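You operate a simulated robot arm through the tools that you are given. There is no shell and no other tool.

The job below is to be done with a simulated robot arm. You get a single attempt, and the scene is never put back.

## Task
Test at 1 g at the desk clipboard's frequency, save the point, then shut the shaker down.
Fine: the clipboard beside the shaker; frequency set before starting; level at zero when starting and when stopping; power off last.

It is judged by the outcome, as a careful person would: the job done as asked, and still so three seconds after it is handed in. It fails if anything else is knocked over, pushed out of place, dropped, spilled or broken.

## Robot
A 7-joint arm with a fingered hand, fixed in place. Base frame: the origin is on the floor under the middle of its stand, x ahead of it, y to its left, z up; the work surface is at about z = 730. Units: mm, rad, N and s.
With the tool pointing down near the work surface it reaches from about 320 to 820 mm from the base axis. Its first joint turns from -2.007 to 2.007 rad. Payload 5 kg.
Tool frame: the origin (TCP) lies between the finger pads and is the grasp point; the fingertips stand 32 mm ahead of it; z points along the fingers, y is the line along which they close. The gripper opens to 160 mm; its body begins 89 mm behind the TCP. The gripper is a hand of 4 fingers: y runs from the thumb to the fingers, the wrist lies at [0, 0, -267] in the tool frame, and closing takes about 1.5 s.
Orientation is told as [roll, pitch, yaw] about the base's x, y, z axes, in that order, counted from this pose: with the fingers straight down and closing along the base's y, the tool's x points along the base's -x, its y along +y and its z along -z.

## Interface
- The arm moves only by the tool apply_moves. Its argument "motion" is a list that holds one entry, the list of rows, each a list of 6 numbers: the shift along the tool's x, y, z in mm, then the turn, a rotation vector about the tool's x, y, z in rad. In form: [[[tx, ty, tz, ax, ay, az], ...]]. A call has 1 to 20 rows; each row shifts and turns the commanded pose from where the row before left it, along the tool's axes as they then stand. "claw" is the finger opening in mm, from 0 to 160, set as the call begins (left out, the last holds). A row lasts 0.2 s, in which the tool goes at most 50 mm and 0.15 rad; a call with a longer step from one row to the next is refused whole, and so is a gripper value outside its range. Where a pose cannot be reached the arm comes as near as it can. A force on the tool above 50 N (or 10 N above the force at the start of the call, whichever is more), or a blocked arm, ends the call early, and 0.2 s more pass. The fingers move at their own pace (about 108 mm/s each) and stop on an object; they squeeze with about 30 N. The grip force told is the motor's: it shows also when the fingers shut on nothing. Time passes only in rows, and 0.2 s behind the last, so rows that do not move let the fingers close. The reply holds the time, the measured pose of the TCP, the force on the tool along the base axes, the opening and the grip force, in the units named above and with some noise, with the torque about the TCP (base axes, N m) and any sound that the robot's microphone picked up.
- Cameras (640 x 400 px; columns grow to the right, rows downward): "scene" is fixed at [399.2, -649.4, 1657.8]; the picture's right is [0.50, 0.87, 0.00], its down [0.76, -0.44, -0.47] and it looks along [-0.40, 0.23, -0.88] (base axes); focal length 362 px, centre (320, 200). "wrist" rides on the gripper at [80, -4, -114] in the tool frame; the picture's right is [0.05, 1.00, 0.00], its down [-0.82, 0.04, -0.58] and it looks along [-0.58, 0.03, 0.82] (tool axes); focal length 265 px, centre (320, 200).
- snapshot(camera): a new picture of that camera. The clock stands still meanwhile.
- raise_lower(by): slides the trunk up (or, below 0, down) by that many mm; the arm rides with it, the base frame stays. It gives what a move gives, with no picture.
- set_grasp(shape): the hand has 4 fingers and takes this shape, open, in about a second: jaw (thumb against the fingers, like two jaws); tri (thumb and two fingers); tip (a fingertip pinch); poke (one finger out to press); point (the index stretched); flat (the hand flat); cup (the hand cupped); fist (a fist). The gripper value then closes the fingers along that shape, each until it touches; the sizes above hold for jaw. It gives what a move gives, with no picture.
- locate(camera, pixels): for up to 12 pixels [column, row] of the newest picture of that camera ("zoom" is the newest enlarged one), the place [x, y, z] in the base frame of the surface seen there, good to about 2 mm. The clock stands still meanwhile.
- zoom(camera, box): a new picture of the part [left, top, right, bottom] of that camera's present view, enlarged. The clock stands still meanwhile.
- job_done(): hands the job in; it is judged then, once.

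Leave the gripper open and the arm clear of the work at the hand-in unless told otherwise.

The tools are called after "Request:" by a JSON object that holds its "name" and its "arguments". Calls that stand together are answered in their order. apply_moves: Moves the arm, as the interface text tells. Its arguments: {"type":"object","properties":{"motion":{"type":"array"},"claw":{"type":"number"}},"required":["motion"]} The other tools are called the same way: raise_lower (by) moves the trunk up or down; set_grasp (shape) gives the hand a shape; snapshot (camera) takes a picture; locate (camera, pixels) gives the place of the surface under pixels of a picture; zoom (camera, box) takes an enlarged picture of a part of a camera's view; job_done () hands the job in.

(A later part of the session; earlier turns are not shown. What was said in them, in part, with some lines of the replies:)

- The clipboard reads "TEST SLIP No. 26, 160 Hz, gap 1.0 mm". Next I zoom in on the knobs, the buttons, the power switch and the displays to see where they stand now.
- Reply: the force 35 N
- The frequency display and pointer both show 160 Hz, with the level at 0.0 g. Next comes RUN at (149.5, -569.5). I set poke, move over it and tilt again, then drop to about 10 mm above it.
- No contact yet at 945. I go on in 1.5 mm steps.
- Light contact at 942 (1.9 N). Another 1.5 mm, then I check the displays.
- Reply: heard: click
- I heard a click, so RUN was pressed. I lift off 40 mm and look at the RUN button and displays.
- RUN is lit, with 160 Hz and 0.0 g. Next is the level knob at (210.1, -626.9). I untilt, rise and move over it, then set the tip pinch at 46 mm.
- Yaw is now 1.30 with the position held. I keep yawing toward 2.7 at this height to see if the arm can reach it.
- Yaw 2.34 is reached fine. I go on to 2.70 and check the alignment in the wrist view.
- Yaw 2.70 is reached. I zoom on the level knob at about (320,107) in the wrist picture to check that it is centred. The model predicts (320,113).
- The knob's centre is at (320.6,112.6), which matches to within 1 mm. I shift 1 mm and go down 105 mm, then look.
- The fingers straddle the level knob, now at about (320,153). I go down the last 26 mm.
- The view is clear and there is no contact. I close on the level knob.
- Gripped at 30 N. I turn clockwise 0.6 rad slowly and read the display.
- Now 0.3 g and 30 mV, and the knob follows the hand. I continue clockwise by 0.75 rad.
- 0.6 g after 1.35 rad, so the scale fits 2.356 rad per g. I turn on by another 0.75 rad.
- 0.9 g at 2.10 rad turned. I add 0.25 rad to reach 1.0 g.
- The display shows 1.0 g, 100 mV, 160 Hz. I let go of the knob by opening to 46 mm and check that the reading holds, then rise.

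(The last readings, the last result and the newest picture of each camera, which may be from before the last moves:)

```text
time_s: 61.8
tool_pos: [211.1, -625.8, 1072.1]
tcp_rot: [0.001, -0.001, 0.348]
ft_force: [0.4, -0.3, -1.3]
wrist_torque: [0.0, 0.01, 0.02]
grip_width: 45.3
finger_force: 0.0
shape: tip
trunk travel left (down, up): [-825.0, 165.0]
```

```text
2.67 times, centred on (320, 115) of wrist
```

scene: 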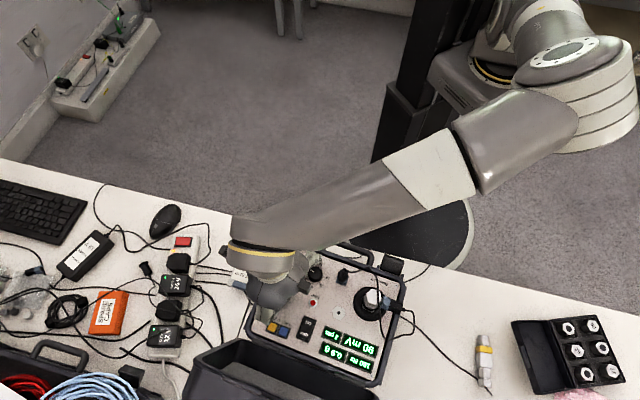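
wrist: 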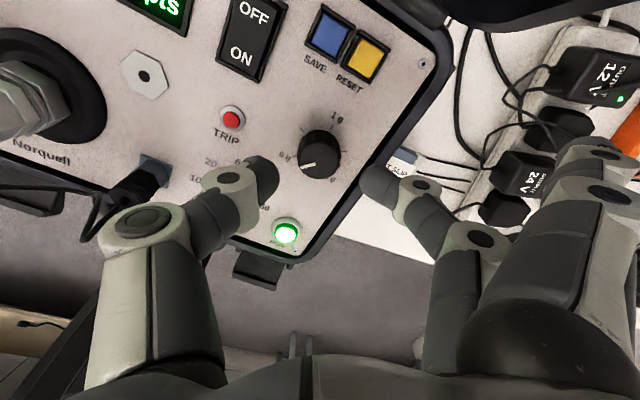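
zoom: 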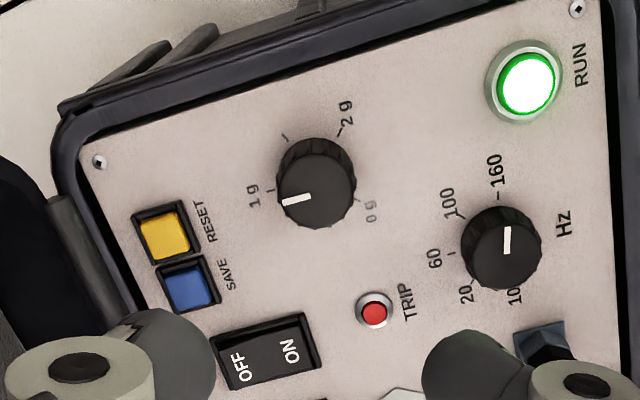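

The unit holds 1.0 g with the knob released, and 3 points are stored. Now SAVE, the blue button at (273.3, -658.5). I set poke, move over it aiming a little away from RESET, yaw to 0.45, tilt, and stay high for a check.

Request:
{"name": "set_grasp", "arguments": {"shape": "poke"}}

Request:
{"name": "apply_moves", "arguments": {"motion": [[[-24.5, -22.9, 0, 0, 0, 0], [-24.5, -22.9, 0, 0, 0, 0], [0, 0, 0, 0, 0, -0.104], [0, 0, 0, 0.125, 0, 0], [0, 0, 0, 0.125, 0, 0], [0, 0, 0, 0, 0, 0]]]}}

Request:
{"name": "apply_moves", "arguments": {"motion": [[[0, 7.17, 28.1, 0, 0, 0], [0, 7.17, 28.1, 0, 0, 0], [0, 0, 0, 0, 0, 0]]]}}

Request:
{"name": "snapshot", "arguments": {"camera": "wrist"}}

Request:
{"name": "snapshot", "arguments": {"camera": "scene"}}

```text
time_s: 62.7
tool_pos: [209.4, -626.4, 1071.5]
tcp_rot: [0.0, 0.001, 0.346]
ft_force: [0.7, -0.5, 0.1]
wrist_torque: [0.0, 0.02, 0.01]
grip_width: 0.0
finger_force: 0.1
shape: poke
trunk travel left (down, up): [-825.0, 165.0]
```

```text
time_s: 64.1
tool_pos: [270.7, -652.5, 1071.8]
tcp_rot: [-0.252, 0.0, 0.451]
ft_force: [0.4, 0.0, 0.3]
wrist_torque: [-0.02, -0.02, 0.02]
grip_width: 0.0
finger_force: 0.1
shape: poke
trunk travel left (down, up): [-825.0, 165.0]
```

```text
time_s: 64.9
tool_pos: [272.3, -654.3, 1013.9]
tcp_rot: [-0.249, 0.002, 0.454]
ft_force: [-0.4, 0.5, -0.2]
wrist_torque: [0.01, -0.04, -0.03]
grip_width: 0.1
finger_force: 0.0
shape: poke
trunk travel left (down, up): [-825.0, 165.0]
```

```text
taken
```

wrist: 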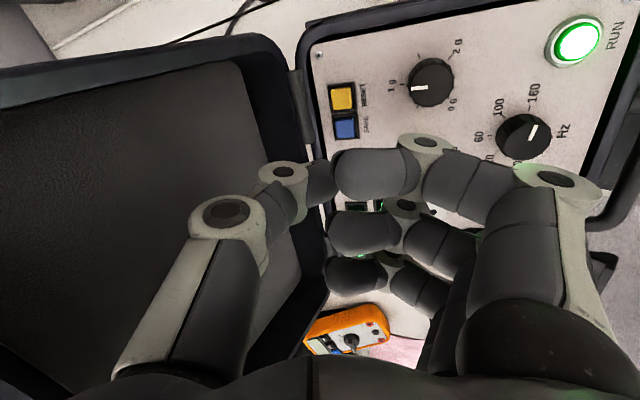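

```text
taken
```

scene: 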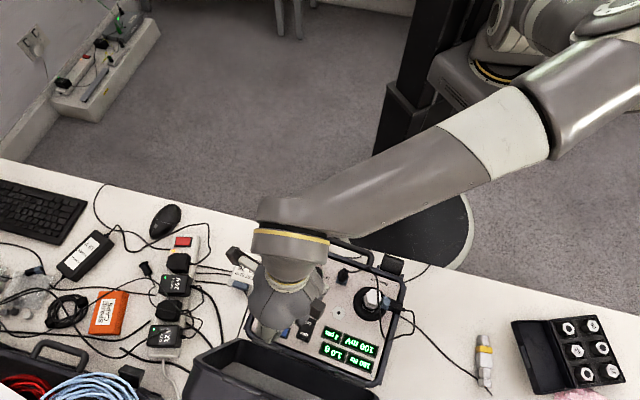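

My model predicts SAVE at (344,130) in the wrist picture. I zoom to measure where it actually is.

Request:
{"name": "zoom", "arguments": {"camera": "wrist", "box": [290, 60, 410, 135]}}

Request:
{"name": "apply_moves", "arguments": {"motion": [[[0, 0, 0, 0, 0, 0]]]}}

```text
5.33 times, centred on (350, 98) of wrist
```

zoom: 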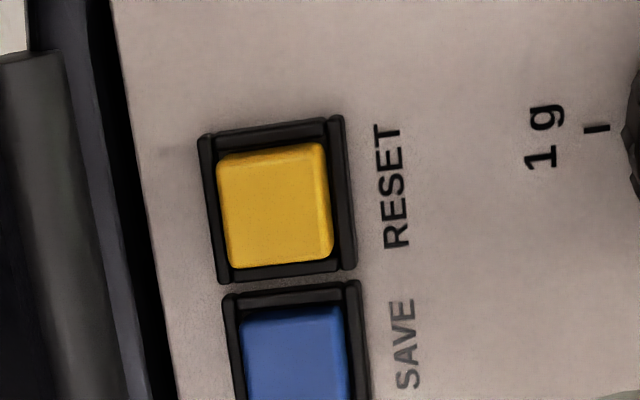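

```text
time_s: 65.3
tool_pos: [272.4, -653.6, 1015.3]
tcp_rot: [-0.25, 0.0, 0.453]
ft_force: [0.0, -0.5, 0.2]
wrist_torque: [-0.03, 0.01, 0.0]
grip_width: 0.0
finger_force: 0.1
shape: poke
trunk travel left (down, up): [-825.0, 165.0]
```

SAVE's centre works out at (345.7,130), within about 1 mm of the prediction. I go down 58 mm, leaving about 15 mm above the button, and look.

Request:
{"name": "apply_moves", "arguments": {"motion": [[[0, 7.17, 28.1, 0, 0, 0], [0, 7.17, 28.1, 0, 0, 0], [0, 0, 0, 0, 0, 0]]]}}

Request:
{"name": "zoom", "arguments": {"camera": "wrist", "box": [240, 100, 400, 200]}}

Request:
{"name": "zoom", "arguments": {"camera": "scene", "box": [245, 290, 345, 352]}}

```text
time_s: 66.1
tool_pos: [273.7, -653.6, 958.7]
tcp_rot: [-0.25, 0.0, 0.452]
ft_force: [0.7, 0.2, -0.1]
wrist_torque: [0.0, 0.01, 0.01]
grip_width: 0.0
finger_force: 0.0
shape: poke
trunk travel left (down, up): [-825.0, 165.0]
```

```text
4.00 times, centred on (320, 150) of wrist
```

zoom: 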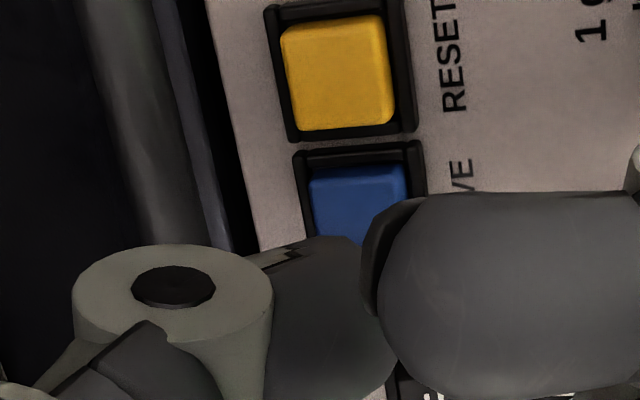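

```text
6.40 times, centred on (295, 321) of scene
```

zoom: 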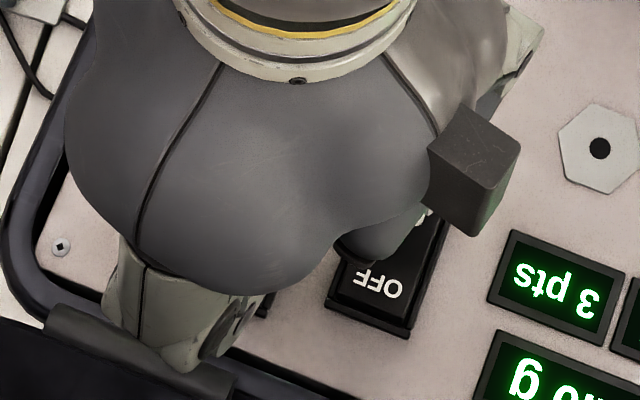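

The tip is lined up over SAVE, clear of RESET. I creep down.

Request:
{"name": "apply_moves", "arguments": {"motion": [[[0, 1.235, 4.845, 0, 0, 0], [0, 1.235, 4.845, 0, 0, 0], [0, 0, 0, 0, 0, 0]]]}}

Request:
{"name": "apply_moves", "arguments": {"motion": [[[0, 0.494, 1.938, 0, 0, 0], [0, 0.494, 1.938, 0, 0, 0], [0, 0, 0, 0, 0, 0]]]}}

```text
time_s: 66.9
tool_pos: [271.9, -654.1, 947.5]
tcp_rot: [-0.25, 0.0, 0.451]
ft_force: [-0.4, -0.1, 0.1]
wrist_torque: [0.01, 0.02, -0.05]
grip_width: 0.0
finger_force: 0.0
shape: poke
trunk travel left (down, up): [-825.0, 165.0]
```

```text
time_s: 67.7
tool_pos: [271.1, -653.2, 942.8]
tcp_rot: [-0.248, 0.0, 0.453]
ft_force: [0.2, 0.4, 1.7]
wrist_torque: [0.03, -0.01, 0.02]
grip_width: 0.0
finger_force: 0.1
shape: poke
trunk travel left (down, up): [-825.0, 165.0]
```

Light contact at 943 (1.7 N). I go on in 1.2 mm steps, watching for the click.

Request:
{"name": "apply_moves", "arguments": {"motion": [[[0, 0.3, 1.16, 0, 0, 0], [0, 0, 0, 0, 0, 0]]]}}

Request:
{"name": "zoom", "arguments": {"camera": "scene", "box": [285, 310, 385, 375]}}

```text
time_s: 68.3
tool_pos: [270.8, -652.7, 941.6]
tcp_rot: [-0.25, 0.0, 0.453]
ft_force: [-0.2, -0.3, 2.2]
wrist_torque: [-0.01, 0.0, 0.0]
grip_width: 0.0
finger_force: 0.1
shape: poke
trunk travel left (down, up): [-825.0, 165.0]
heard: click
```

```text
6.15 times, centred on (335, 342) of scene
```

zoom: 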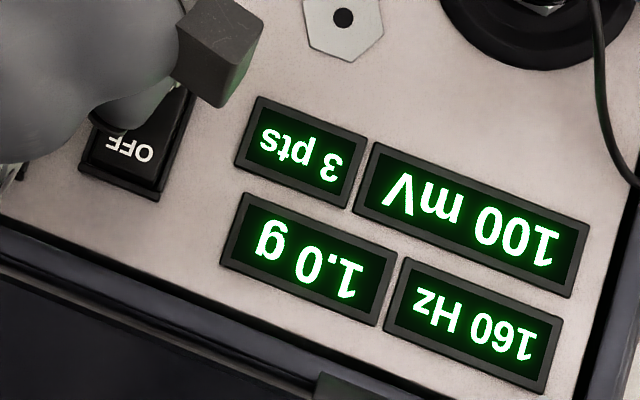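

A click was heard but the count still reads 3 pts. It may update on release, so I lift 10 mm and look again.

Request:
{"name": "apply_moves", "arguments": {"motion": [[[0, -1.235, -4.845, 0, 0, 0], [0, -1.235, -4.845, 0, 0, 0], [0, 0, 0, 0, 0, 0]]]}}

Request:
{"name": "zoom", "arguments": {"camera": "scene", "box": [285, 310, 385, 375]}}

```text
time_s: 69.1
tool_pos: [272.4, -653.6, 951.6]
tcp_rot: [-0.249, 0.002, 0.452]
ft_force: [0.9, 0.4, 0.4]
wrist_torque: [-0.01, 0.0, 0.02]
grip_width: 0.0
finger_force: 0.1
shape: poke
trunk travel left (down, up): [-825.0, 165.0]
```

```text
6.15 times, centred on (335, 342) of scene
```

zoom: 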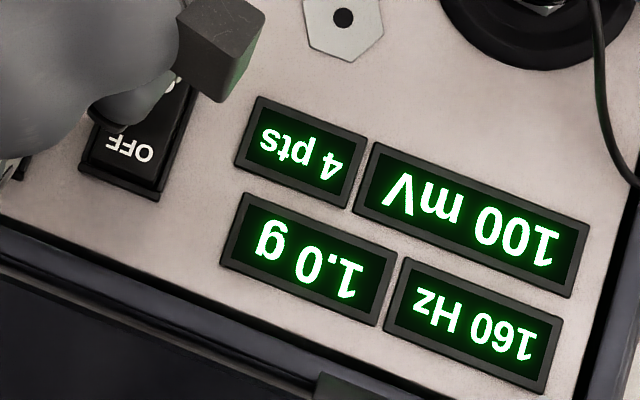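

The count now reads 4 pts at 160 Hz, 1.0 g, so the point is saved. Next I bring the level back to zero. I rise, untilt, return over the level knob at yaw 0.346, and set the tip pinch.

Request:
{"name": "apply_moves", "arguments": {"motion": [[[0, -7.41, -29.07, 0, 0, 0], [0, -7.41, -29.07, 0, 0, 0], [0, -7.41, -29.07, 0, 0, 0], [0, -7.41, -29.07, 0, 0, 0], [0, 0, 0, -0.125, 0, 0], [0, 0, 0, -0.125, 0, 0], [0, 0, 0, 0, 0, 0.104], [24.5, 22.9, 0, 0, 0, 0], [24.5, 22.9, 0, 0, 0, 0], [0, 0, 0, 0, 0, 0]]]}}

Request:
{"name": "set_grasp", "arguments": {"shape": "tip"}}

Request:
{"name": "apply_moves", "arguments": {"motion": [[[0, 0, 0, 0, 0, 0], [0, 0, 0, 0, 0, 0], [0, 0, 0, 0, 0, 0], [0, 0, 0, 0, 0, 0], [0, 0, 0, 0, 0, 0], [0, 0, 0, 0, 0, 0], [0, 0, 0, 0, 0, 0]]], "claw": 46}}

Request:
{"name": "zoom", "arguments": {"camera": "wrist", "box": [270, 75, 370, 137]}}

```text
time_s: 71.3
tool_pos: [211.6, -626.4, 1070.7]
tcp_rot: [-0.001, 0.0, 0.35]
ft_force: [0.0, 0.5, -0.5]
wrist_torque: [0.01, 0.0, -0.02]
grip_width: 0.0
finger_force: 0.0
shape: poke
trunk travel left (down, up): [-825.0, 165.0]
```

```text
time_s: 72.2
tool_pos: [210.4, -625.8, 1071.6]
tcp_rot: [-0.001, 0.002, 0.349]
ft_force: [-0.5, 0.3, 0.2]
wrist_torque: [0.02, 0.02, 0.02]
grip_width: 159.6
finger_force: 0.1
shape: tip
trunk travel left (down, up): [-825.0, 165.0]
```

```text
time_s: 73.8
tool_pos: [212.4, -627.6, 1071.1]
tcp_rot: [-0.001, 0.001, 0.348]
ft_force: [0.5, -0.5, 0.8]
wrist_torque: [-0.02, 0.01, 0.03]
grip_width: 46.3
finger_force: 0.0
shape: tip
trunk travel left (down, up): [-825.0, 165.0]
```

```text
6.40 times, centred on (320, 106) of wrist
```

zoom: 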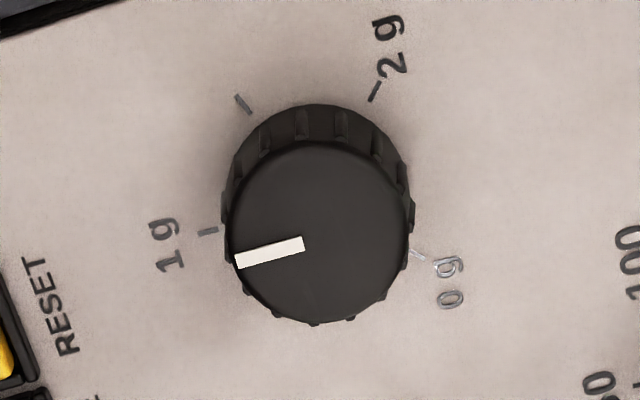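

The knob's centre is at (319.7,110.8) against an ideal (320,112.3), about 1.5 mm toward tool +x. I correct that and go down 104 mm.

Request:
{"name": "apply_moves", "arguments": {"motion": [[[1.5, 0, 26, 0, 0, 0], [0, 0, 26, 0, 0, 0], [0, 0, 26, 0, 0, 0], [0, 0, 26, 0, 0, 0], [0, 0, 0, 0, 0, 0]]]}}

Request:
{"name": "snapshot", "arguments": {"camera": "wrist"}}

Request:
{"name": "snapshot", "arguments": {"camera": "scene"}}

```text
time_s: 75.0
tool_pos: [210.0, -626.5, 967.7]
tcp_rot: [0.001, 0.001, 0.348]
ft_force: [-0.2, 0.3, 0.1]
wrist_torque: [0.03, 0.02, 0.02]
grip_width: 46.4
finger_force: 0.1
shape: tip
trunk travel left (down, up): [-825.0, 165.0]
```

```text
taken
```

wrist: 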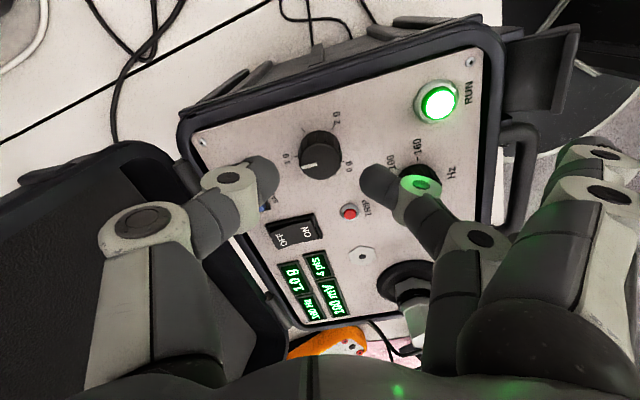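

```text
taken
```

scene: 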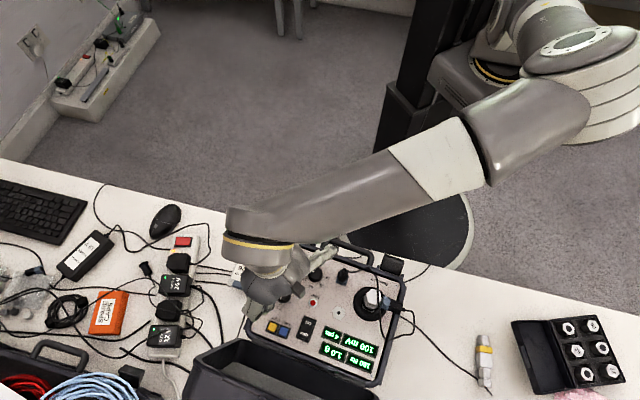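

All clear, same pose as when I released before. I go down the last 26 mm and close on the knob.

Request:
{"name": "apply_moves", "arguments": {"motion": [[[0, 0, 7, 0, 0, 0], [0, 0, 7, 0, 0, 0], [0, 0, 7, 0, 0, 0], [0, 0, 5, 0, 0, 0], [0, 0, 0, 0, 0, 0]]]}}

Request:
{"name": "apply_moves", "arguments": {"motion": [[[0, 0, 0, 0, 0, 0], [0, 0, 0, 0, 0, 0], [0, 0, 0, 0, 0, 0], [0, 0, 0, 0, 0, 0]]], "claw": 15}}

Request:
{"name": "zoom", "arguments": {"camera": "wrist", "box": [200, 110, 440, 260]}}

```text
time_s: 76.2
tool_pos: [208.8, -627.0, 941.2]
tcp_rot: [-0.001, 0.001, 0.348]
ft_force: [0.9, 0.3, -0.2]
wrist_torque: [0.02, 0.01, -0.02]
grip_width: 46.3
finger_force: 0.1
shape: tip
trunk travel left (down, up): [-825.0, 165.0]
```

```text
time_s: 77.2
tool_pos: [208.2, -627.8, 940.6]
tcp_rot: [0.0, 0.0, 0.347]
ft_force: [-0.5, 1.0, -0.5]
wrist_torque: [0.06, 0.02, 0.0]
grip_width: 21.8
finger_force: 30.0
shape: tip
trunk travel left (down, up): [-825.0, 165.0]
```

```text
2.67 times, centred on (320, 185) of wrist
```

zoom: 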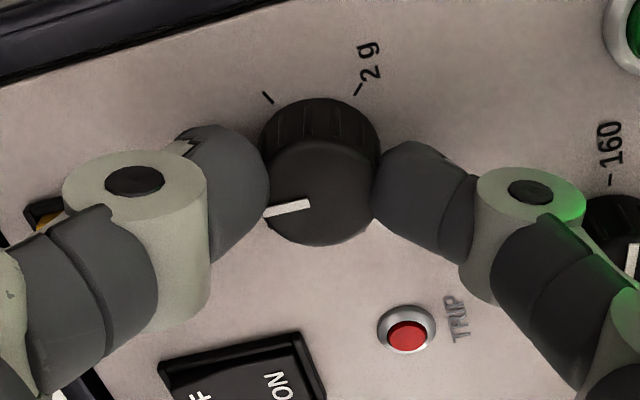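

The grip width is 21.8 here against 20.2 before, and the TCP reads (208.5, -627.4), so I overshot by about 1 mm. I open, shift back 1.2 mm and close again.

Request:
{"name": "apply_moves", "arguments": {"motion": [[[0, 0, 0, 0, 0, 0], [0, 0, 0, 0, 0, 0], [-1.2, 0, 0, 0, 0, 0], [0, 0, 0, 0, 0, 0]]], "claw": 46}}

Request:
{"name": "apply_moves", "arguments": {"motion": [[[0, 0, 0, 0, 0, 0], [0, 0, 0, 0, 0, 0], [0, 0, 0, 0, 0, 0], [0, 0, 0, 0, 0, 0]]], "claw": 15}}

Request:
{"name": "zoom", "arguments": {"camera": "wrist", "box": [200, 110, 440, 260]}}

Request:
{"name": "zoom", "arguments": {"camera": "scene", "box": [285, 310, 385, 375]}}

```text
time_s: 78.2
tool_pos: [209.8, -627.2, 940.1]
tcp_rot: [0.001, -0.001, 0.347]
ft_force: [-0.4, 0.3, 0.1]
wrist_torque: [0.0, 0.0, 0.01]
grip_width: 45.8
finger_force: 0.1
shape: tip
trunk travel left (down, up): [-825.0, 165.0]
```

```text
time_s: 79.2
tool_pos: [210.1, -627.3, 940.2]
tcp_rot: [0.0, 0.001, 0.347]
ft_force: [0.3, 0.4, 0.5]
wrist_torque: [0.01, 0.0, 0.03]
grip_width: 22.2
finger_force: 29.5
shape: tip
trunk travel left (down, up): [-825.0, 165.0]
```

```text
2.67 times, centred on (320, 185) of wrist
```

zoom: 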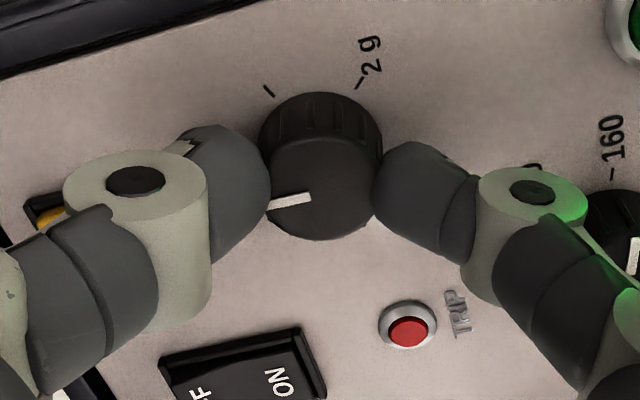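

```text
6.15 times, centred on (335, 342) of scene
```

zoom: 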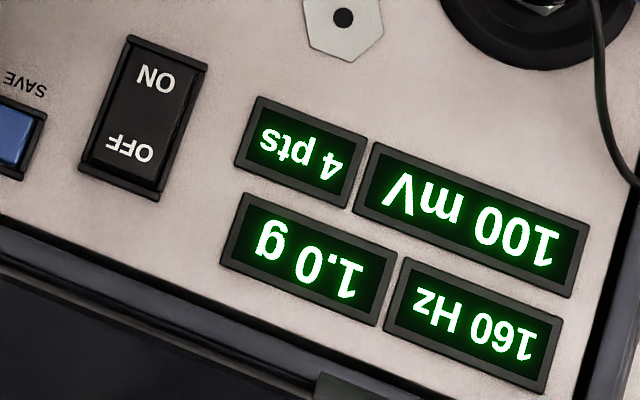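

Centred and gripped, still 1.0 g. I turn counterclockwise 1.2 rad toward zero.

Request:
{"name": "apply_moves", "arguments": {"motion": [[[0, 0, 0, 0, 0, -0.075], [0, 0, 0, 0, 0, -0.075], [0, 0, 0, 0, 0, -0.075], [0, 0, 0, 0, 0, -0.075], [0, 0, 0, 0, 0, -0.075], [0, 0, 0, 0, 0, -0.075], [0, 0, 0, 0, 0, -0.075], [0, 0, 0, 0, 0, -0.075], [0, 0, 0, 0, 0, -0.075], [0, 0, 0, 0, 0, -0.075], [0, 0, 0, 0, 0, -0.075], [0, 0, 0, 0, 0, -0.075], [0, 0, 0, 0, 0, -0.075], [0, 0, 0, 0, 0, -0.075], [0, 0, 0, 0, 0, -0.075], [0, 0, 0, 0, 0, -0.075], [0, 0, 0, 0, 0, 0]]]}}

Request:
{"name": "zoom", "arguments": {"camera": "scene", "box": [285, 310, 385, 375]}}

Request:
{"name": "zoom", "arguments": {"camera": "wrist", "box": [200, 110, 440, 260]}}

```text
time_s: 82.8
tool_pos: [209.8, -627.3, 941.9]
tcp_rot: [-0.001, 0.0, 1.549]
ft_force: [4.0, -2.3, 0.7]
wrist_torque: [-0.02, -0.08, -0.01]
grip_width: 22.1
finger_force: 30.1
shape: tip
trunk travel left (down, up): [-825.0, 165.0]
```

```text
6.15 times, centred on (335, 342) of scene
```

zoom: 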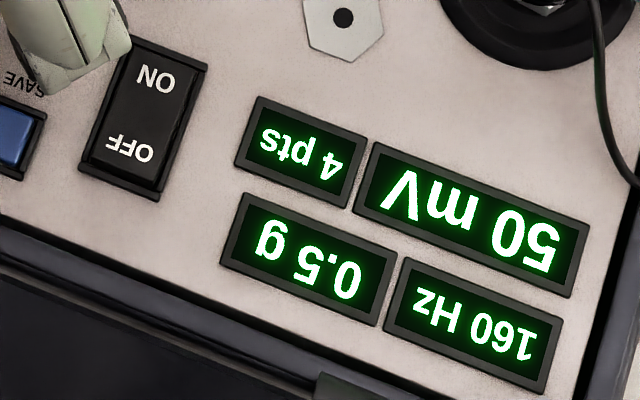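

```text
2.67 times, centred on (320, 185) of wrist
```

zoom: 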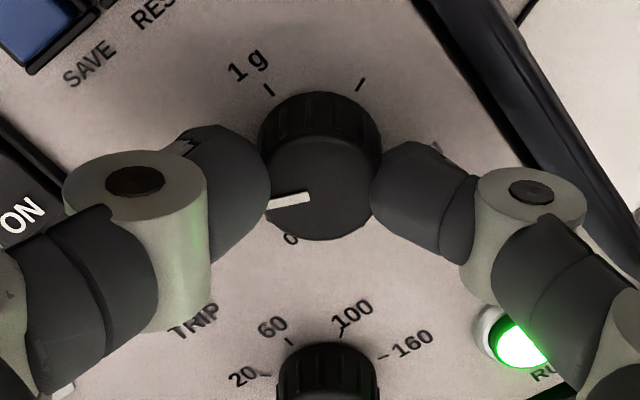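

0.5 g now. I turn counterclockwise a further 1.05 rad.

Request:
{"name": "apply_moves", "arguments": {"motion": [[[0, 0, 0, 0, 0, -0.075], [0, 0, 0, 0, 0, -0.075], [0, 0, 0, 0, 0, -0.075], [0, 0, 0, 0, 0, -0.075], [0, 0, 0, 0, 0, -0.075], [0, 0, 0, 0, 0, -0.075], [0, 0, 0, 0, 0, -0.075], [0, 0, 0, 0, 0, -0.075], [0, 0, 0, 0, 0, -0.075], [0, 0, 0, 0, 0, -0.075], [0, 0, 0, 0, 0, -0.075], [0, 0, 0, 0, 0, -0.075], [0, 0, 0, 0, 0, -0.075], [0, 0, 0, 0, 0, -0.075], [0, 0, 0, 0, 0, 0]]]}}

Request:
{"name": "zoom", "arguments": {"camera": "scene", "box": [285, 310, 385, 375]}}

Request:
{"name": "zoom", "arguments": {"camera": "wrist", "box": [200, 110, 440, 260]}}

```text
time_s: 86.0
tool_pos: [210.4, -626.1, 940.3]
tcp_rot: [0.002, 0.0, 2.601]
ft_force: [4.6, -8.2, 1.9]
wrist_torque: [-0.21, -0.03, -0.02]
grip_width: 22.1
finger_force: 30.1
shape: tip
trunk travel left (down, up): [-825.0, 165.0]
```

```text
6.15 times, centred on (335, 342) of scene
```

zoom: 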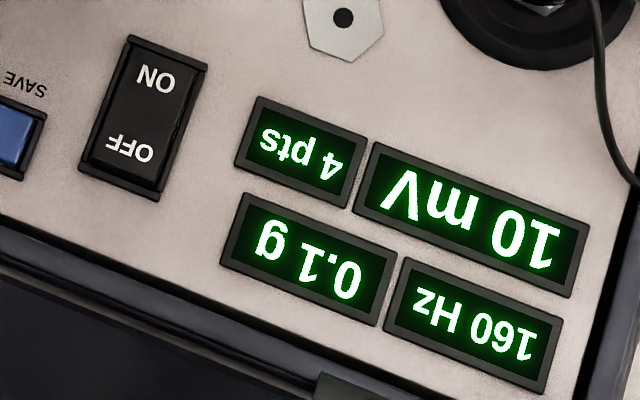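

```text
2.67 times, centred on (320, 185) of wrist
```

zoom: 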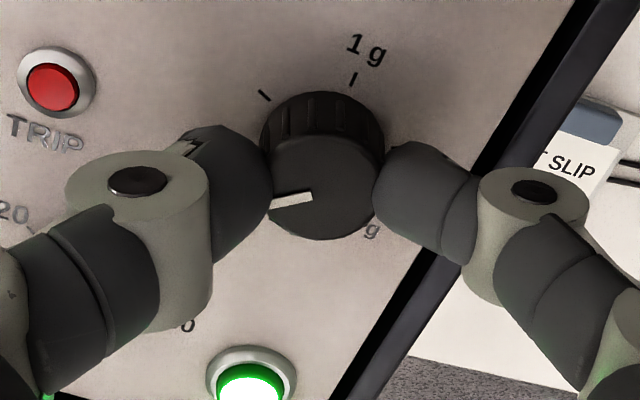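

0.1 g left. I turn counterclockwise another 0.14 rad to reach the zero end.

Request:
{"name": "apply_moves", "arguments": {"motion": [[[0, 0, 0, 0, 0, -0.05], [0, 0, 0, 0, 0, -0.05], [0, 0, 0, 0, 0, -0.04], [0, 0, 0, 0, 0, 0]]]}}

Request:
{"name": "zoom", "arguments": {"camera": "scene", "box": [285, 310, 385, 375]}}

Request:
{"name": "zoom", "arguments": {"camera": "wrist", "box": [200, 110, 440, 260]}}

```text
time_s: 87.0
tool_pos: [210.2, -627.4, 940.7]
tcp_rot: [0.0, 0.0, 2.739]
ft_force: [5.9, -7.3, 2.9]
wrist_torque: [-0.22, -0.1, 0.0]
grip_width: 22.1
finger_force: 30.3
shape: tip
trunk travel left (down, up): [-825.0, 165.0]
```

```text
6.15 times, centred on (335, 342) of scene
```

zoom: 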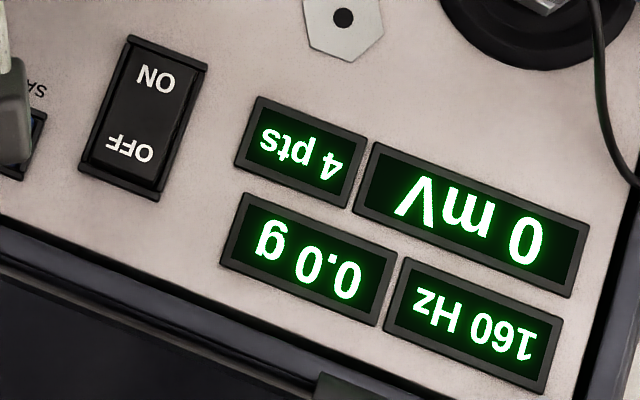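

```text
2.67 times, centred on (320, 185) of wrist
```

zoom: 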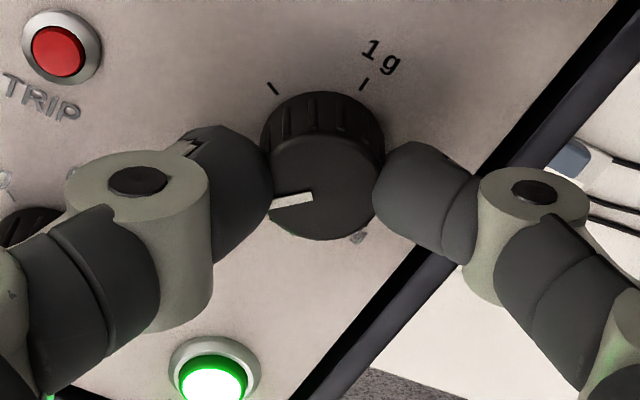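

The display is at 0.0 g, 0 mV. I release the knob and rise straight up, then check the reading holds.

Request:
{"name": "apply_moves", "arguments": {"motion": [[[0, 0, 0, 0, 0, 0], [0, 0, 0, 0, 0, 0], [0, 0, 0, 0, 0, 0]]], "claw": 46}}

Request:
{"name": "apply_moves", "arguments": {"motion": [[[0, 0, -10, 0, 0, 0], [0, 0, -20, 0, 0, 0], [0, 0, -25, 0, 0, 0], [0, 0, -25, 0, 0, 0], [0, 0, -25, 0, 0, 0], [0, 0, -25, 0, 0, 0], [0, 0, 0, 0, 0, 0]]]}}

Request:
{"name": "zoom", "arguments": {"camera": "scene", "box": [245, 240, 405, 375]}}

Request:
{"name": "zoom", "arguments": {"camera": "wrist", "box": [200, 40, 440, 190]}}

```text
time_s: 87.8
tool_pos: [209.0, -625.9, 940.1]
tcp_rot: [-0.001, -0.001, 2.738]
ft_force: [0.2, 1.0, 0.5]
wrist_torque: [0.0, -0.01, -0.01]
grip_width: 45.6
finger_force: 0.1
shape: tip
trunk travel left (down, up): [-825.0, 165.0]
```

```text
time_s: 89.4
tool_pos: [209.5, -626.6, 1071.5]
tcp_rot: [0.001, 0.0, 2.738]
ft_force: [-0.3, -0.6, 0.6]
wrist_torque: [0.03, 0.0, 0.0]
grip_width: 45.2
finger_force: 0.0
shape: tip
trunk travel left (down, up): [-825.0, 165.0]
```

```text
2.96 times, centred on (325, 308) of scene
```

zoom: 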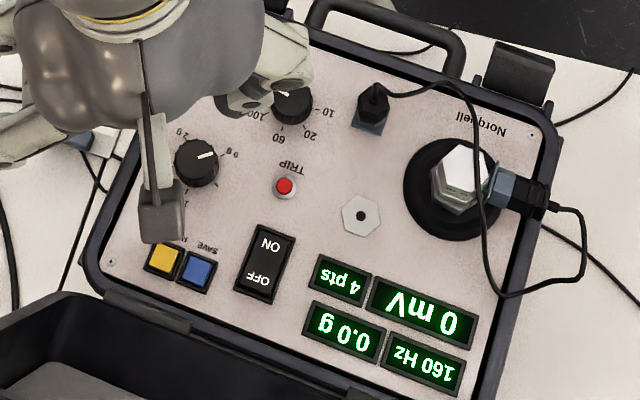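

```text
2.67 times, centred on (320, 115) of wrist
```

zoom: 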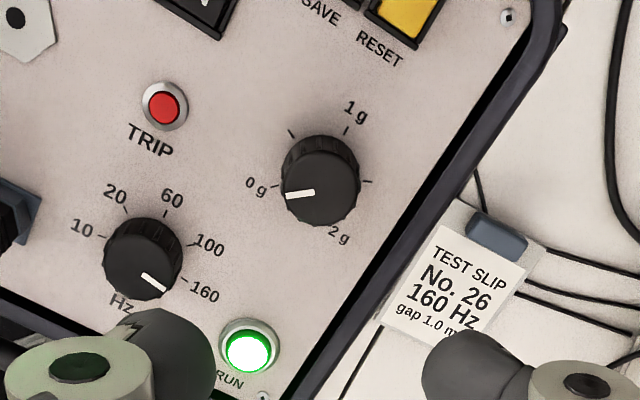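

The level pointer is on 0 g, with 160 Hz and 4 pts still shown. Next is RUN again, to stop. I set poke and turn the yaw back to 0.26 at height, then move over RUN.

Request:
{"name": "set_grasp", "arguments": {"shape": "poke"}}

Request:
{"name": "apply_moves", "arguments": {"motion": [[[0, 0, 0, 0, 0, 0.1304], [0, 0, 0, 0, 0, 0.1304], [0, 0, 0, 0, 0, 0.1304], [0, 0, 0, 0, 0, 0.1304], [0, 0, 0, 0, 0, 0.1304], [0, 0, 0, 0, 0, 0.1304], [0, 0, 0, 0, 0, 0.1304], [0, 0, 0, 0, 0, 0.1304], [0, 0, 0, 0, 0, 0.1304], [0, 0, 0, 0, 0, 0.1304], [0, 0, 0, 0, 0, 0.1304], [0, 0, 0, 0, 0, 0.1304], [0, 0, 0, 0, 0, 0.1304], [0, 0, 0, 0, 0, 0.1304], [0, 0, 0, 0, 0, 0.1304], [0, 0, 0, 0, 0, 0.1304], [0, 0, 0, 0, 0, 0.1304], [0, 0, 0, 0, 0, 0.1304], [0, 0, 0, 0, 0, 0.1304], [0, 0, 0, 0, 0, 0]]]}}

Request:
{"name": "apply_moves", "arguments": {"motion": [[[14.6, 25.3, 0, 0, 0, 0], [14.6, 25.3, 0, 0, 0, 0], [14.6, 25.3, 0, 0, 0, 0], [0, 0, 0, 0.125, 0, 0], [0, 0, 0, 0.125, 0, 0], [0, 0, 0, 0, 0, 0]]]}}

```text
time_s: 90.3
tool_pos: [207.7, -626.2, 1070.9]
tcp_rot: [0.001, 0.001, 2.738]
ft_force: [1.0, -0.4, -0.2]
wrist_torque: [-0.01, 0.0, -0.02]
grip_width: 0.1
finger_force: 0.1
shape: poke
trunk travel left (down, up): [-825.0, 165.0]
```

```text
time_s: 94.5
tool_pos: [210.0, -626.2, 1071.5]
tcp_rot: [0.0, 0.002, 0.259]
ft_force: [-0.5, 0.6, -0.2]
wrist_torque: [0.05, -0.01, 0.0]
grip_width: 0.1
finger_force: 0.1
shape: poke
trunk travel left (down, up): [-825.0, 165.0]
```

```text
time_s: 95.9
tool_pos: [147.6, -565.2, 1072.4]
tcp_rot: [-0.252, 0.0, 0.262]
ft_force: [1.3, 0.1, 0.7]
wrist_torque: [0.05, 0.0, -0.01]
grip_width: 0.1
finger_force: 0.1
shape: poke
trunk travel left (down, up): [-825.0, 165.0]
```

The pose matches the earlier RUN approach. I go down 115 mm and check.

Request:
{"name": "apply_moves", "arguments": {"motion": [[[0, 7.1, 27.86, 0, 0, 0], [0, 7.1, 27.86, 0, 0, 0], [0, 7.1, 27.86, 0, 0, 0], [0, 7.1, 27.86, 0, 0, 0], [0, 0, 0, 0, 0, 0]]]}}

Request:
{"name": "zoom", "arguments": {"camera": "wrist", "box": [240, 100, 400, 200]}}

Request:
{"name": "zoom", "arguments": {"camera": "scene", "box": [265, 225, 345, 275]}}

```text
time_s: 97.1
tool_pos: [147.6, -566.7, 953.8]
tcp_rot: [-0.251, -0.001, 0.261]
ft_force: [0.7, 0.0, 0.4]
wrist_torque: [0.02, 0.03, 0.0]
grip_width: 0.0
finger_force: 0.0
shape: poke
trunk travel left (down, up): [-825.0, 165.0]
```

```text
4.00 times, centred on (320, 150) of wrist
```

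zoom: 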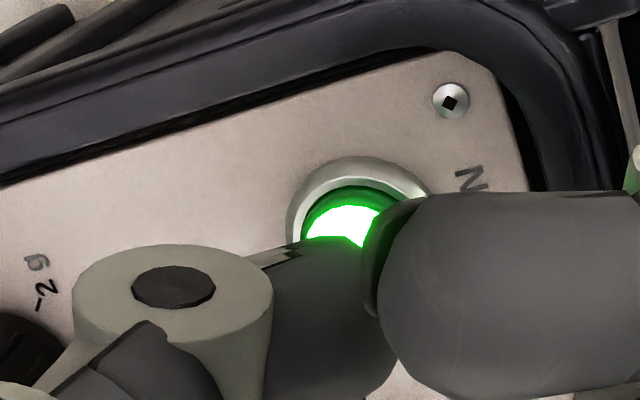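

```text
8.00 times, centred on (305, 250) of scene
```

zoom: 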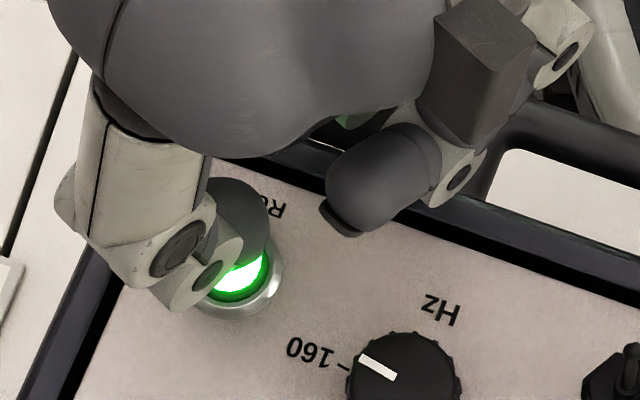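

The tip is about 2 mm off toward the lower left of where it was on the first press. I correct that while going down 6 mm.

Request:
{"name": "apply_moves", "arguments": {"motion": [[[-1.9, 1.22, -0.31, 0, 0, 0], [0, 0.74, 2.9, 0, 0, 0], [0, 0.74, 2.9, 0, 0, 0], [0, 0, 0, 0, 0, 0]]]}}

Request:
{"name": "apply_moves", "arguments": {"motion": [[[0, 0.494, 1.938, 0, 0, 0], [0, 0, 0, 0, 0, 0]]]}}

Request:
{"name": "apply_moves", "arguments": {"motion": [[[0, 0.37, 1.45, 0, 0, 0], [0, 0, 0, 0, 0, 0]]]}}

```text
time_s: 98.1
tool_pos: [149.9, -563.7, 949.3]
tcp_rot: [-0.251, 0.001, 0.26]
ft_force: [-0.2, -0.1, 0.1]
wrist_torque: [0.01, -0.04, 0.02]
grip_width: 0.0
finger_force: 0.0
shape: poke
trunk travel left (down, up): [-825.0, 165.0]
```

```text
time_s: 98.7
tool_pos: [150.6, -563.0, 948.2]
tcp_rot: [-0.25, 0.0, 0.262]
ft_force: [0.0, 0.1, 0.4]
wrist_torque: [0.03, -0.02, 0.01]
grip_width: 0.0
finger_force: 0.1
shape: poke
trunk travel left (down, up): [-825.0, 165.0]
```

```text
time_s: 99.3
tool_pos: [149.6, -564.0, 946.9]
tcp_rot: [-0.25, 0.001, 0.263]
ft_force: [-0.2, 0.7, -0.4]
wrist_torque: [0.04, 0.03, 0.01]
grip_width: 0.0
finger_force: 0.0
shape: poke
trunk travel left (down, up): [-825.0, 165.0]
```

At 947 with no contact yet. I go down 3 mm, then in 1.5 mm steps.

Request:
{"name": "apply_moves", "arguments": {"motion": [[[0, 0.37, 1.45, 0, 0, 0], [0, 0.37, 1.45, 0, 0, 0], [0, 0, 0, 0, 0, 0]]]}}

Request:
{"name": "apply_moves", "arguments": {"motion": [[[0, 0.37, 1.45, 0, 0, 0], [0, 0, 0, 0, 0, 0]]]}}

```text
time_s: 100.1
tool_pos: [148.4, -561.9, 944.3]
tcp_rot: [-0.248, -0.001, 0.262]
ft_force: [0.0, -0.2, -0.1]
wrist_torque: [-0.03, 0.02, 0.03]
grip_width: 0.0
finger_force: 0.1
shape: poke
trunk travel left (down, up): [-825.0, 165.0]
```

```text
time_s: 100.7
tool_pos: [149.0, -563.5, 942.4]
tcp_rot: [-0.249, 0.0, 0.261]
ft_force: [-1.1, 1.1, 1.0]
wrist_torque: [0.03, -0.04, 0.04]
grip_width: 0.0
finger_force: 0.1
shape: poke
trunk travel left (down, up): [-825.0, 165.0]
```

Contact is starting at 942. I go on in 1.2 mm steps until the click.

Request:
{"name": "apply_moves", "arguments": {"motion": [[[0, 0.3, 1.16, 0, 0, 0], [0, 0, 0, 0, 0, 0]]]}}

```text
time_s: 101.3
tool_pos: [149.0, -563.2, 942.0]
tcp_rot: [-0.25, 0.0, 0.262]
ft_force: [-1.2, -0.7, 2.2]
wrist_torque: [-0.03, -0.01, 0.0]
grip_width: 0.0
finger_force: 0.0
shape: poke
trunk travel left (down, up): [-825.0, 165.0]
heard: click
```

A click at 2.2 N. I lift off and check the RUN light and displays.

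Request:
{"name": "apply_moves", "arguments": {"motion": [[[0, -2.47, -9.69, 0, 0, 0], [0, -7.17, -28.1, 0, 0, 0], [0, -7.17, -28.1, 0, 0, 0], [0, -7.17, -28.1, 0, 0, 0], [0, -7.17, -28.1, 0, 0, 0], [0, 0, 0, 0, 0, 0]]]}}

Request:
{"name": "zoom", "arguments": {"camera": "scene", "box": [245, 240, 405, 375]}}

Request:
{"name": "zoom", "arguments": {"camera": "wrist", "box": [240, 80, 440, 205]}}

```text
time_s: 102.7
tool_pos: [149.6, -562.1, 1067.9]
tcp_rot: [-0.249, 0.0, 0.261]
ft_force: [0.2, 0.3, 0.7]
wrist_torque: [-0.03, -0.01, -0.01]
grip_width: 0.0
finger_force: 0.1
shape: poke
trunk travel left (down, up): [-825.0, 165.0]
```

```text
2.96 times, centred on (325, 308) of scene
```

zoom: 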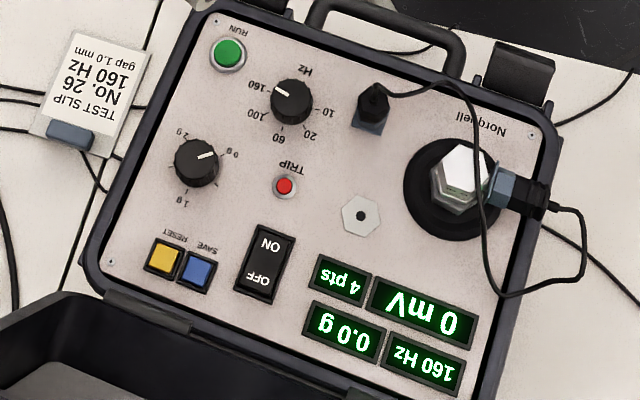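

```text
3.20 times, centred on (340, 142) of wrist
```

zoom: 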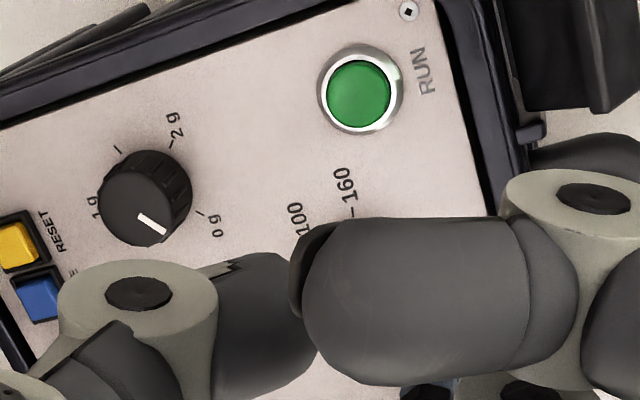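

RUN is dark now, so the run is stopped with the level at zero. Power off comes last. I move over the rocker's OFF end at about (298, -626), keeping the same tilt, at height.

Request:
{"name": "apply_moves", "arguments": {"motion": [[[-31.9, -22.65, 5.78, 0, 0, 0], [-31.9, -22.65, 5.78, 0, 0, 0], [-31.9, -22.65, 5.78, 0, 0, 0], [-31.9, -22.65, 5.78, 0, 0, 0], [0, 0, 0, 0, 0, 0]]]}}

Request:
{"name": "apply_moves", "arguments": {"motion": [[[0, 6.18, 24.22, 0, 0, 0], [0, 6.18, 24.22, 0, 0, 0], [0, 6.18, 24.22, 0, 0, 0], [0, 0, 0, 0, 0, 0]]]}}

Request:
{"name": "snapshot", "arguments": {"camera": "wrist"}}

Request:
{"name": "snapshot", "arguments": {"camera": "scene"}}

```text
time_s: 103.9
tool_pos: [296.3, -620.1, 1066.3]
tcp_rot: [-0.25, -0.001, 0.263]
ft_force: [0.1, -0.2, 0.5]
wrist_torque: [-0.04, 0.01, 0.02]
grip_width: 0.2
finger_force: 0.0
shape: poke
trunk travel left (down, up): [-825.0, 165.0]
```

```text
time_s: 104.9
tool_pos: [296.6, -621.3, 989.7]
tcp_rot: [-0.251, 0.0, 0.262]
ft_force: [0.1, 0.9, -0.1]
wrist_torque: [0.02, 0.02, 0.0]
grip_width: 0.0
finger_force: 0.0
shape: poke
trunk travel left (down, up): [-825.0, 165.0]
```

```text
taken
```

wrist: 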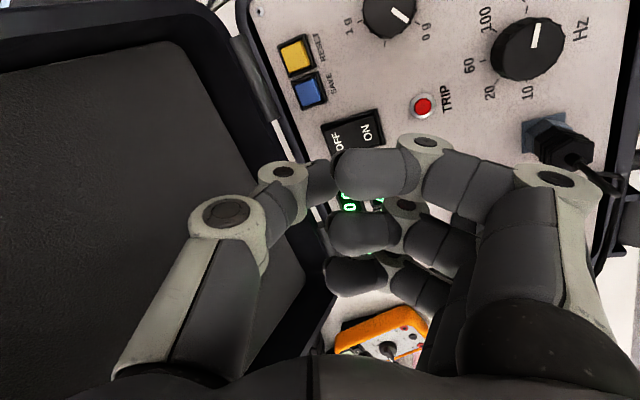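

```text
taken
```

scene: 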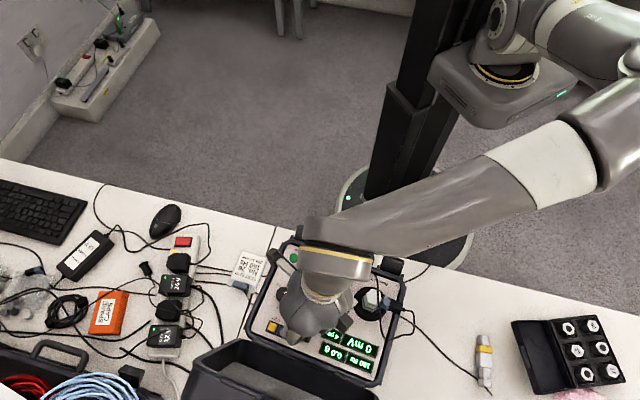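

My model puts the press point at (339,142), right on the "OFF" text at (337,142). I go down 32 mm and look closely.

Request:
{"name": "apply_moves", "arguments": {"motion": [[[0, 3.95, 15.5, 0, 0, 0], [0, 3.95, 15.5, 0, 0, 0], [0, 0, 0, 0, 0, 0]]]}}

Request:
{"name": "zoom", "arguments": {"camera": "wrist", "box": [240, 100, 400, 200]}}

Request:
{"name": "zoom", "arguments": {"camera": "scene", "box": [255, 300, 355, 362]}}

```text
time_s: 105.7
tool_pos: [295.7, -619.7, 961.3]
tcp_rot: [-0.249, 0.0, 0.261]
ft_force: [0.2, 0.1, 0.1]
wrist_torque: [0.01, 0.0, 0.02]
grip_width: 0.0
finger_force: 0.0
shape: poke
trunk travel left (down, up): [-825.0, 165.0]
```

```text
4.00 times, centred on (320, 150) of wrist
```

zoom: 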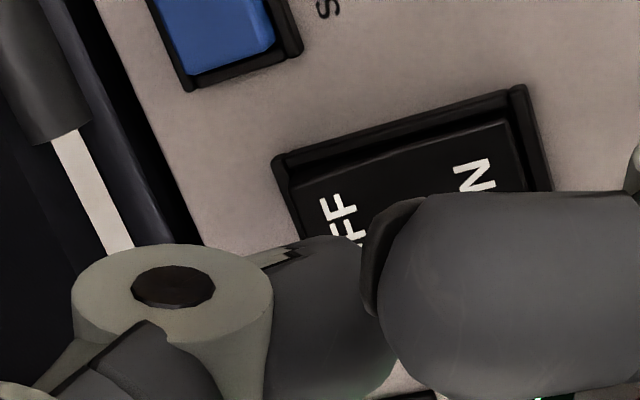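

```text
6.40 times, centred on (305, 331) of scene
```

zoom: 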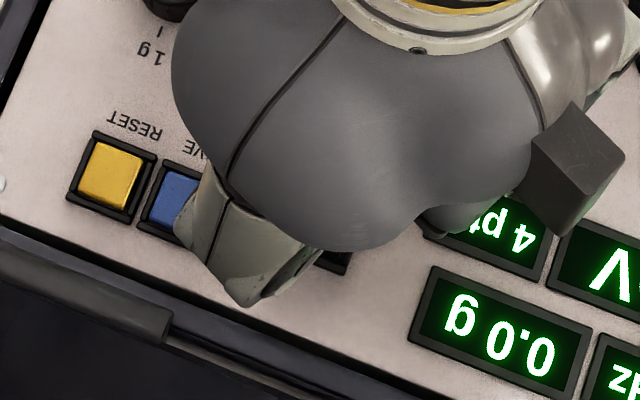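

The tip is over the OFF half. I creep down 10 mm, then in small steps.

Request:
{"name": "apply_moves", "arguments": {"motion": [[[0, 1.235, 4.845, 0, 0, 0], [0, 1.235, 4.845, 0, 0, 0], [0, 0, 0, 0, 0, 0]]]}}

Request:
{"name": "apply_moves", "arguments": {"motion": [[[0, 0.494, 1.938, 0, 0, 0], [0, 0.494, 1.938, 0, 0, 0], [0, 0, 0, 0, 0, 0]]]}}

Request:
{"name": "apply_moves", "arguments": {"motion": [[[0, 0.37, 1.45, 0, 0, 0], [0, 0, 0, 0, 0, 0]]]}}

```text
time_s: 106.5
tool_pos: [297.1, -619.9, 950.7]
tcp_rot: [-0.25, 0.0, 0.261]
ft_force: [0.3, -1.2, 0.3]
wrist_torque: [0.05, 0.01, -0.02]
grip_width: 0.0
finger_force: 0.1
shape: poke
trunk travel left (down, up): [-825.0, 165.0]
```

```text
time_s: 107.3
tool_pos: [297.4, -619.4, 946.9]
tcp_rot: [-0.25, 0.002, 0.262]
ft_force: [0.4, 0.4, 0.3]
wrist_torque: [0.0, -0.02, -0.02]
grip_width: 0.3
finger_force: 0.0
shape: poke
trunk travel left (down, up): [-825.0, 165.0]
```

```text
time_s: 107.9
tool_pos: [296.4, -620.1, 944.4]
tcp_rot: [-0.248, -0.001, 0.264]
ft_force: [0.5, -1.1, 1.2]
wrist_torque: [-0.02, -0.04, 0.03]
grip_width: 0.1
finger_force: 0.1
shape: poke
trunk travel left (down, up): [-825.0, 165.0]
```

First touch at about 944.5. I press on in 1.2 mm steps and check the displays.

Request:
{"name": "apply_moves", "arguments": {"motion": [[[0, 0.3, 1.16, 0, 0, 0], [0, 0, 0, 0, 0, 0]]]}}

Request:
{"name": "apply_moves", "arguments": {"motion": [[[0, 0.3, 1.16, 0, 0, 0], [0, 0, 0, 0, 0, 0]]]}}

Request:
{"name": "zoom", "arguments": {"camera": "scene", "box": [285, 310, 385, 375]}}

```text
time_s: 108.5
tool_pos: [297.7, -621.4, 944.1]
tcp_rot: [-0.249, 0.0, 0.261]
ft_force: [-0.1, 0.0, -0.1]
wrist_torque: [0.02, -0.02, 0.0]
grip_width: 0.0
finger_force: 0.0
shape: poke
trunk travel left (down, up): [-825.0, 165.0]
```

```text
time_s: 109.1
tool_pos: [296.5, -621.2, 943.8]
tcp_rot: [-0.251, -0.001, 0.262]
ft_force: [0.9, 0.3, 7.3]
wrist_torque: [-0.07, 0.03, 0.01]
grip_width: 0.0
finger_force: 0.0
shape: poke
trunk travel left (down, up): [-825.0, 165.0]
```

```text
6.15 times, centred on (335, 342) of scene
```

zoom: 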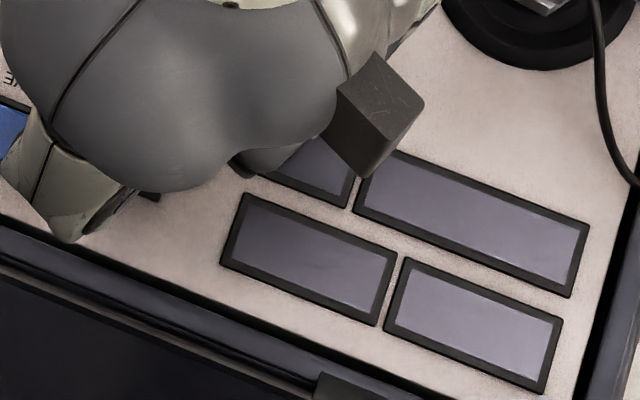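

The displays are dark, so the power is off. I lift off straight up.

Request:
{"name": "apply_moves", "arguments": {"motion": [[[0, -2.47, -9.69, 0, 0, 0], [0, -6.18, -24.22, 0, 0, 0], [0, -7.17, -28.1, 0, 0, 0], [0, -7.17, -28.1, 0, 0, 0], [0, -7.17, -28.1, 0, 0, 0], [0, 0, 0, -0.125, 0, 0], [0, 0, 0, -0.125, 0, 0], [0, 0, 0, 0, 0, 0.13], [0, 0, 0, 0, 0, 0.13], [0, 0, 0, 0, 0, 0]]]}}

Request:
{"name": "zoom", "arguments": {"camera": "scene", "box": [245, 240, 405, 375]}}

```text
time_s: 111.3
tool_pos: [296.3, -620.9, 1064.2]
tcp_rot: [0.0, -0.001, 0.001]
ft_force: [-0.4, -0.6, 0.1]
wrist_torque: [-0.02, 0.02, 0.01]
grip_width: 0.0
finger_force: 0.1
shape: poke
trunk travel left (down, up): [-825.0, 165.0]
```

```text
2.96 times, centred on (325, 308) of scene
```

zoom: 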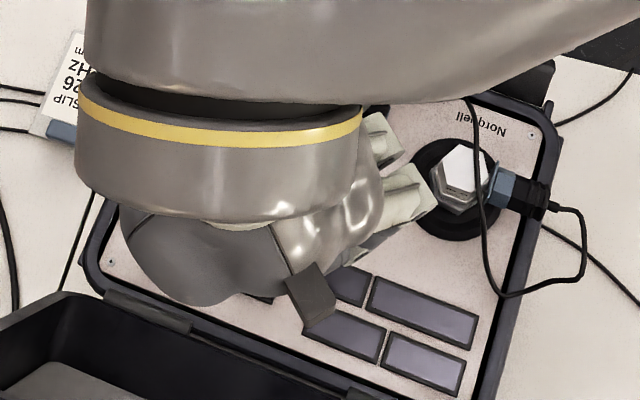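

Everything below is clear. I go back to the start pose at about (140, -527, 1197), open the hand in the jaw shape, and take a last look.

Request:
{"name": "apply_moves", "arguments": {"motion": [[[26, 15.7, -22.2, 0, 0, 0], [26, 15.7, -22.2, 0, 0, 0], [26, 15.7, -22.2, 0, 0, 0], [26, 15.7, -22.2, 0, 0, 0], [26, 15.7, -22.2, 0, 0, 0], [26, 15.7, -22.2, 0, 0, 0], [0, 0, 0, 0, 0, 0]]]}}

Request:
{"name": "set_grasp", "arguments": {"shape": "jaw"}}

Request:
{"name": "snapshot", "arguments": {"camera": "scene"}}

Request:
{"name": "zoom", "arguments": {"camera": "scene", "box": [245, 240, 405, 375]}}

Request:
{"name": "zoom", "arguments": {"camera": "scene", "box": [285, 315, 325, 340]}}

```text
time_s: 112.9
tool_pos: [140.7, -524.7, 1198.7]
tcp_rot: [0.002, 0.0, 0.001]
ft_force: [0.5, -0.3, 0.0]
wrist_torque: [0.02, -0.01, -0.04]
grip_width: 0.1
finger_force: 0.1
shape: poke
trunk travel left (down, up): [-825.0, 165.0]
```

```text
time_s: 113.8
tool_pos: [140.2, -525.0, 1197.5]
tcp_rot: [-0.001, -0.001, 0.002]
ft_force: [-0.5, 0.4, -0.1]
wrist_torque: [-0.03, -0.02, 0.01]
grip_width: 159.9
finger_force: 0.1
shape: jaw
trunk travel left (down, up): [-825.0, 165.0]
```

```text
taken
```

scene: 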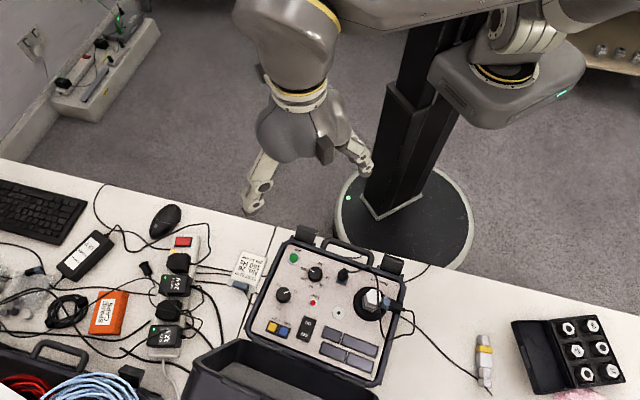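

```text
2.96 times, centred on (325, 308) of scene
```

zoom: 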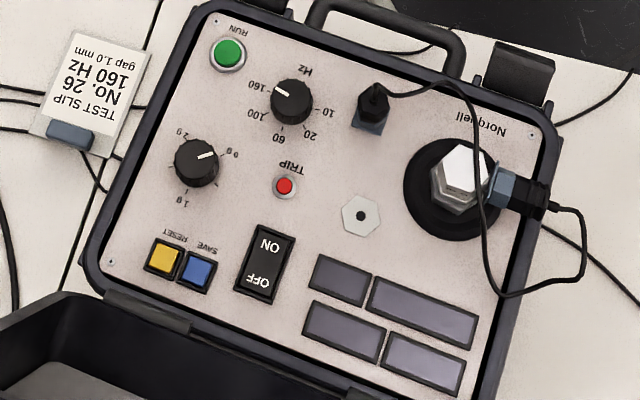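

```text
16.00 times, centred on (305, 328) of scene
```

zoom: 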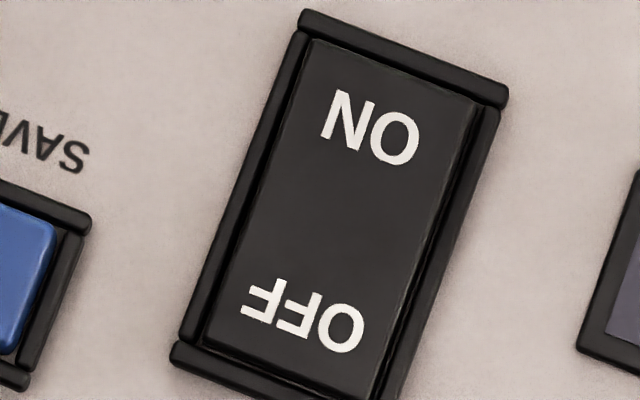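

The rocker is in OFF, the displays and RUN light are dark, the level is on 0 g and the frequency on 160. The point was saved (3 to 4 pts), nothing else has moved, and the hand is open and clear, so I hand the job in.

Request:
{"name": "job_done", "arguments": {}}

```text
The job is handed in.
```

The shaker test was run at 1.0 g and 160 Hz, the point was saved, and the shaker is shut down with power off.

1. **Power on:** I pressed the ON end of the power switch. The displays came up at 100 Hz, 0.0 g and 3 stored points.
2. **Frequency:** I set the knob to 160 Hz, as written on the clipboard beside the shaker (test slip No. 26), before starting.
3. **Start:** I pressed RUN with the level at 0.0 g, and the green light came on.
4. **Test level:** I turned the level up to 1.0 g; the display read 100 mV.
5. **Save:** I pressed SAVE, and the point count went from 3 to 4.
6. **Stop:** I turned the level back to 0.0 g and pressed RUN again, and the green light went out.
7. **Power off:** I pressed the OFF end last, and the displays went dark.

In the last picture nothing else had moved. The arm is back at its start pose with the hand open. The slip also says "gap 1.0 mm", which wasn't part of this job, so I did nothing with it.
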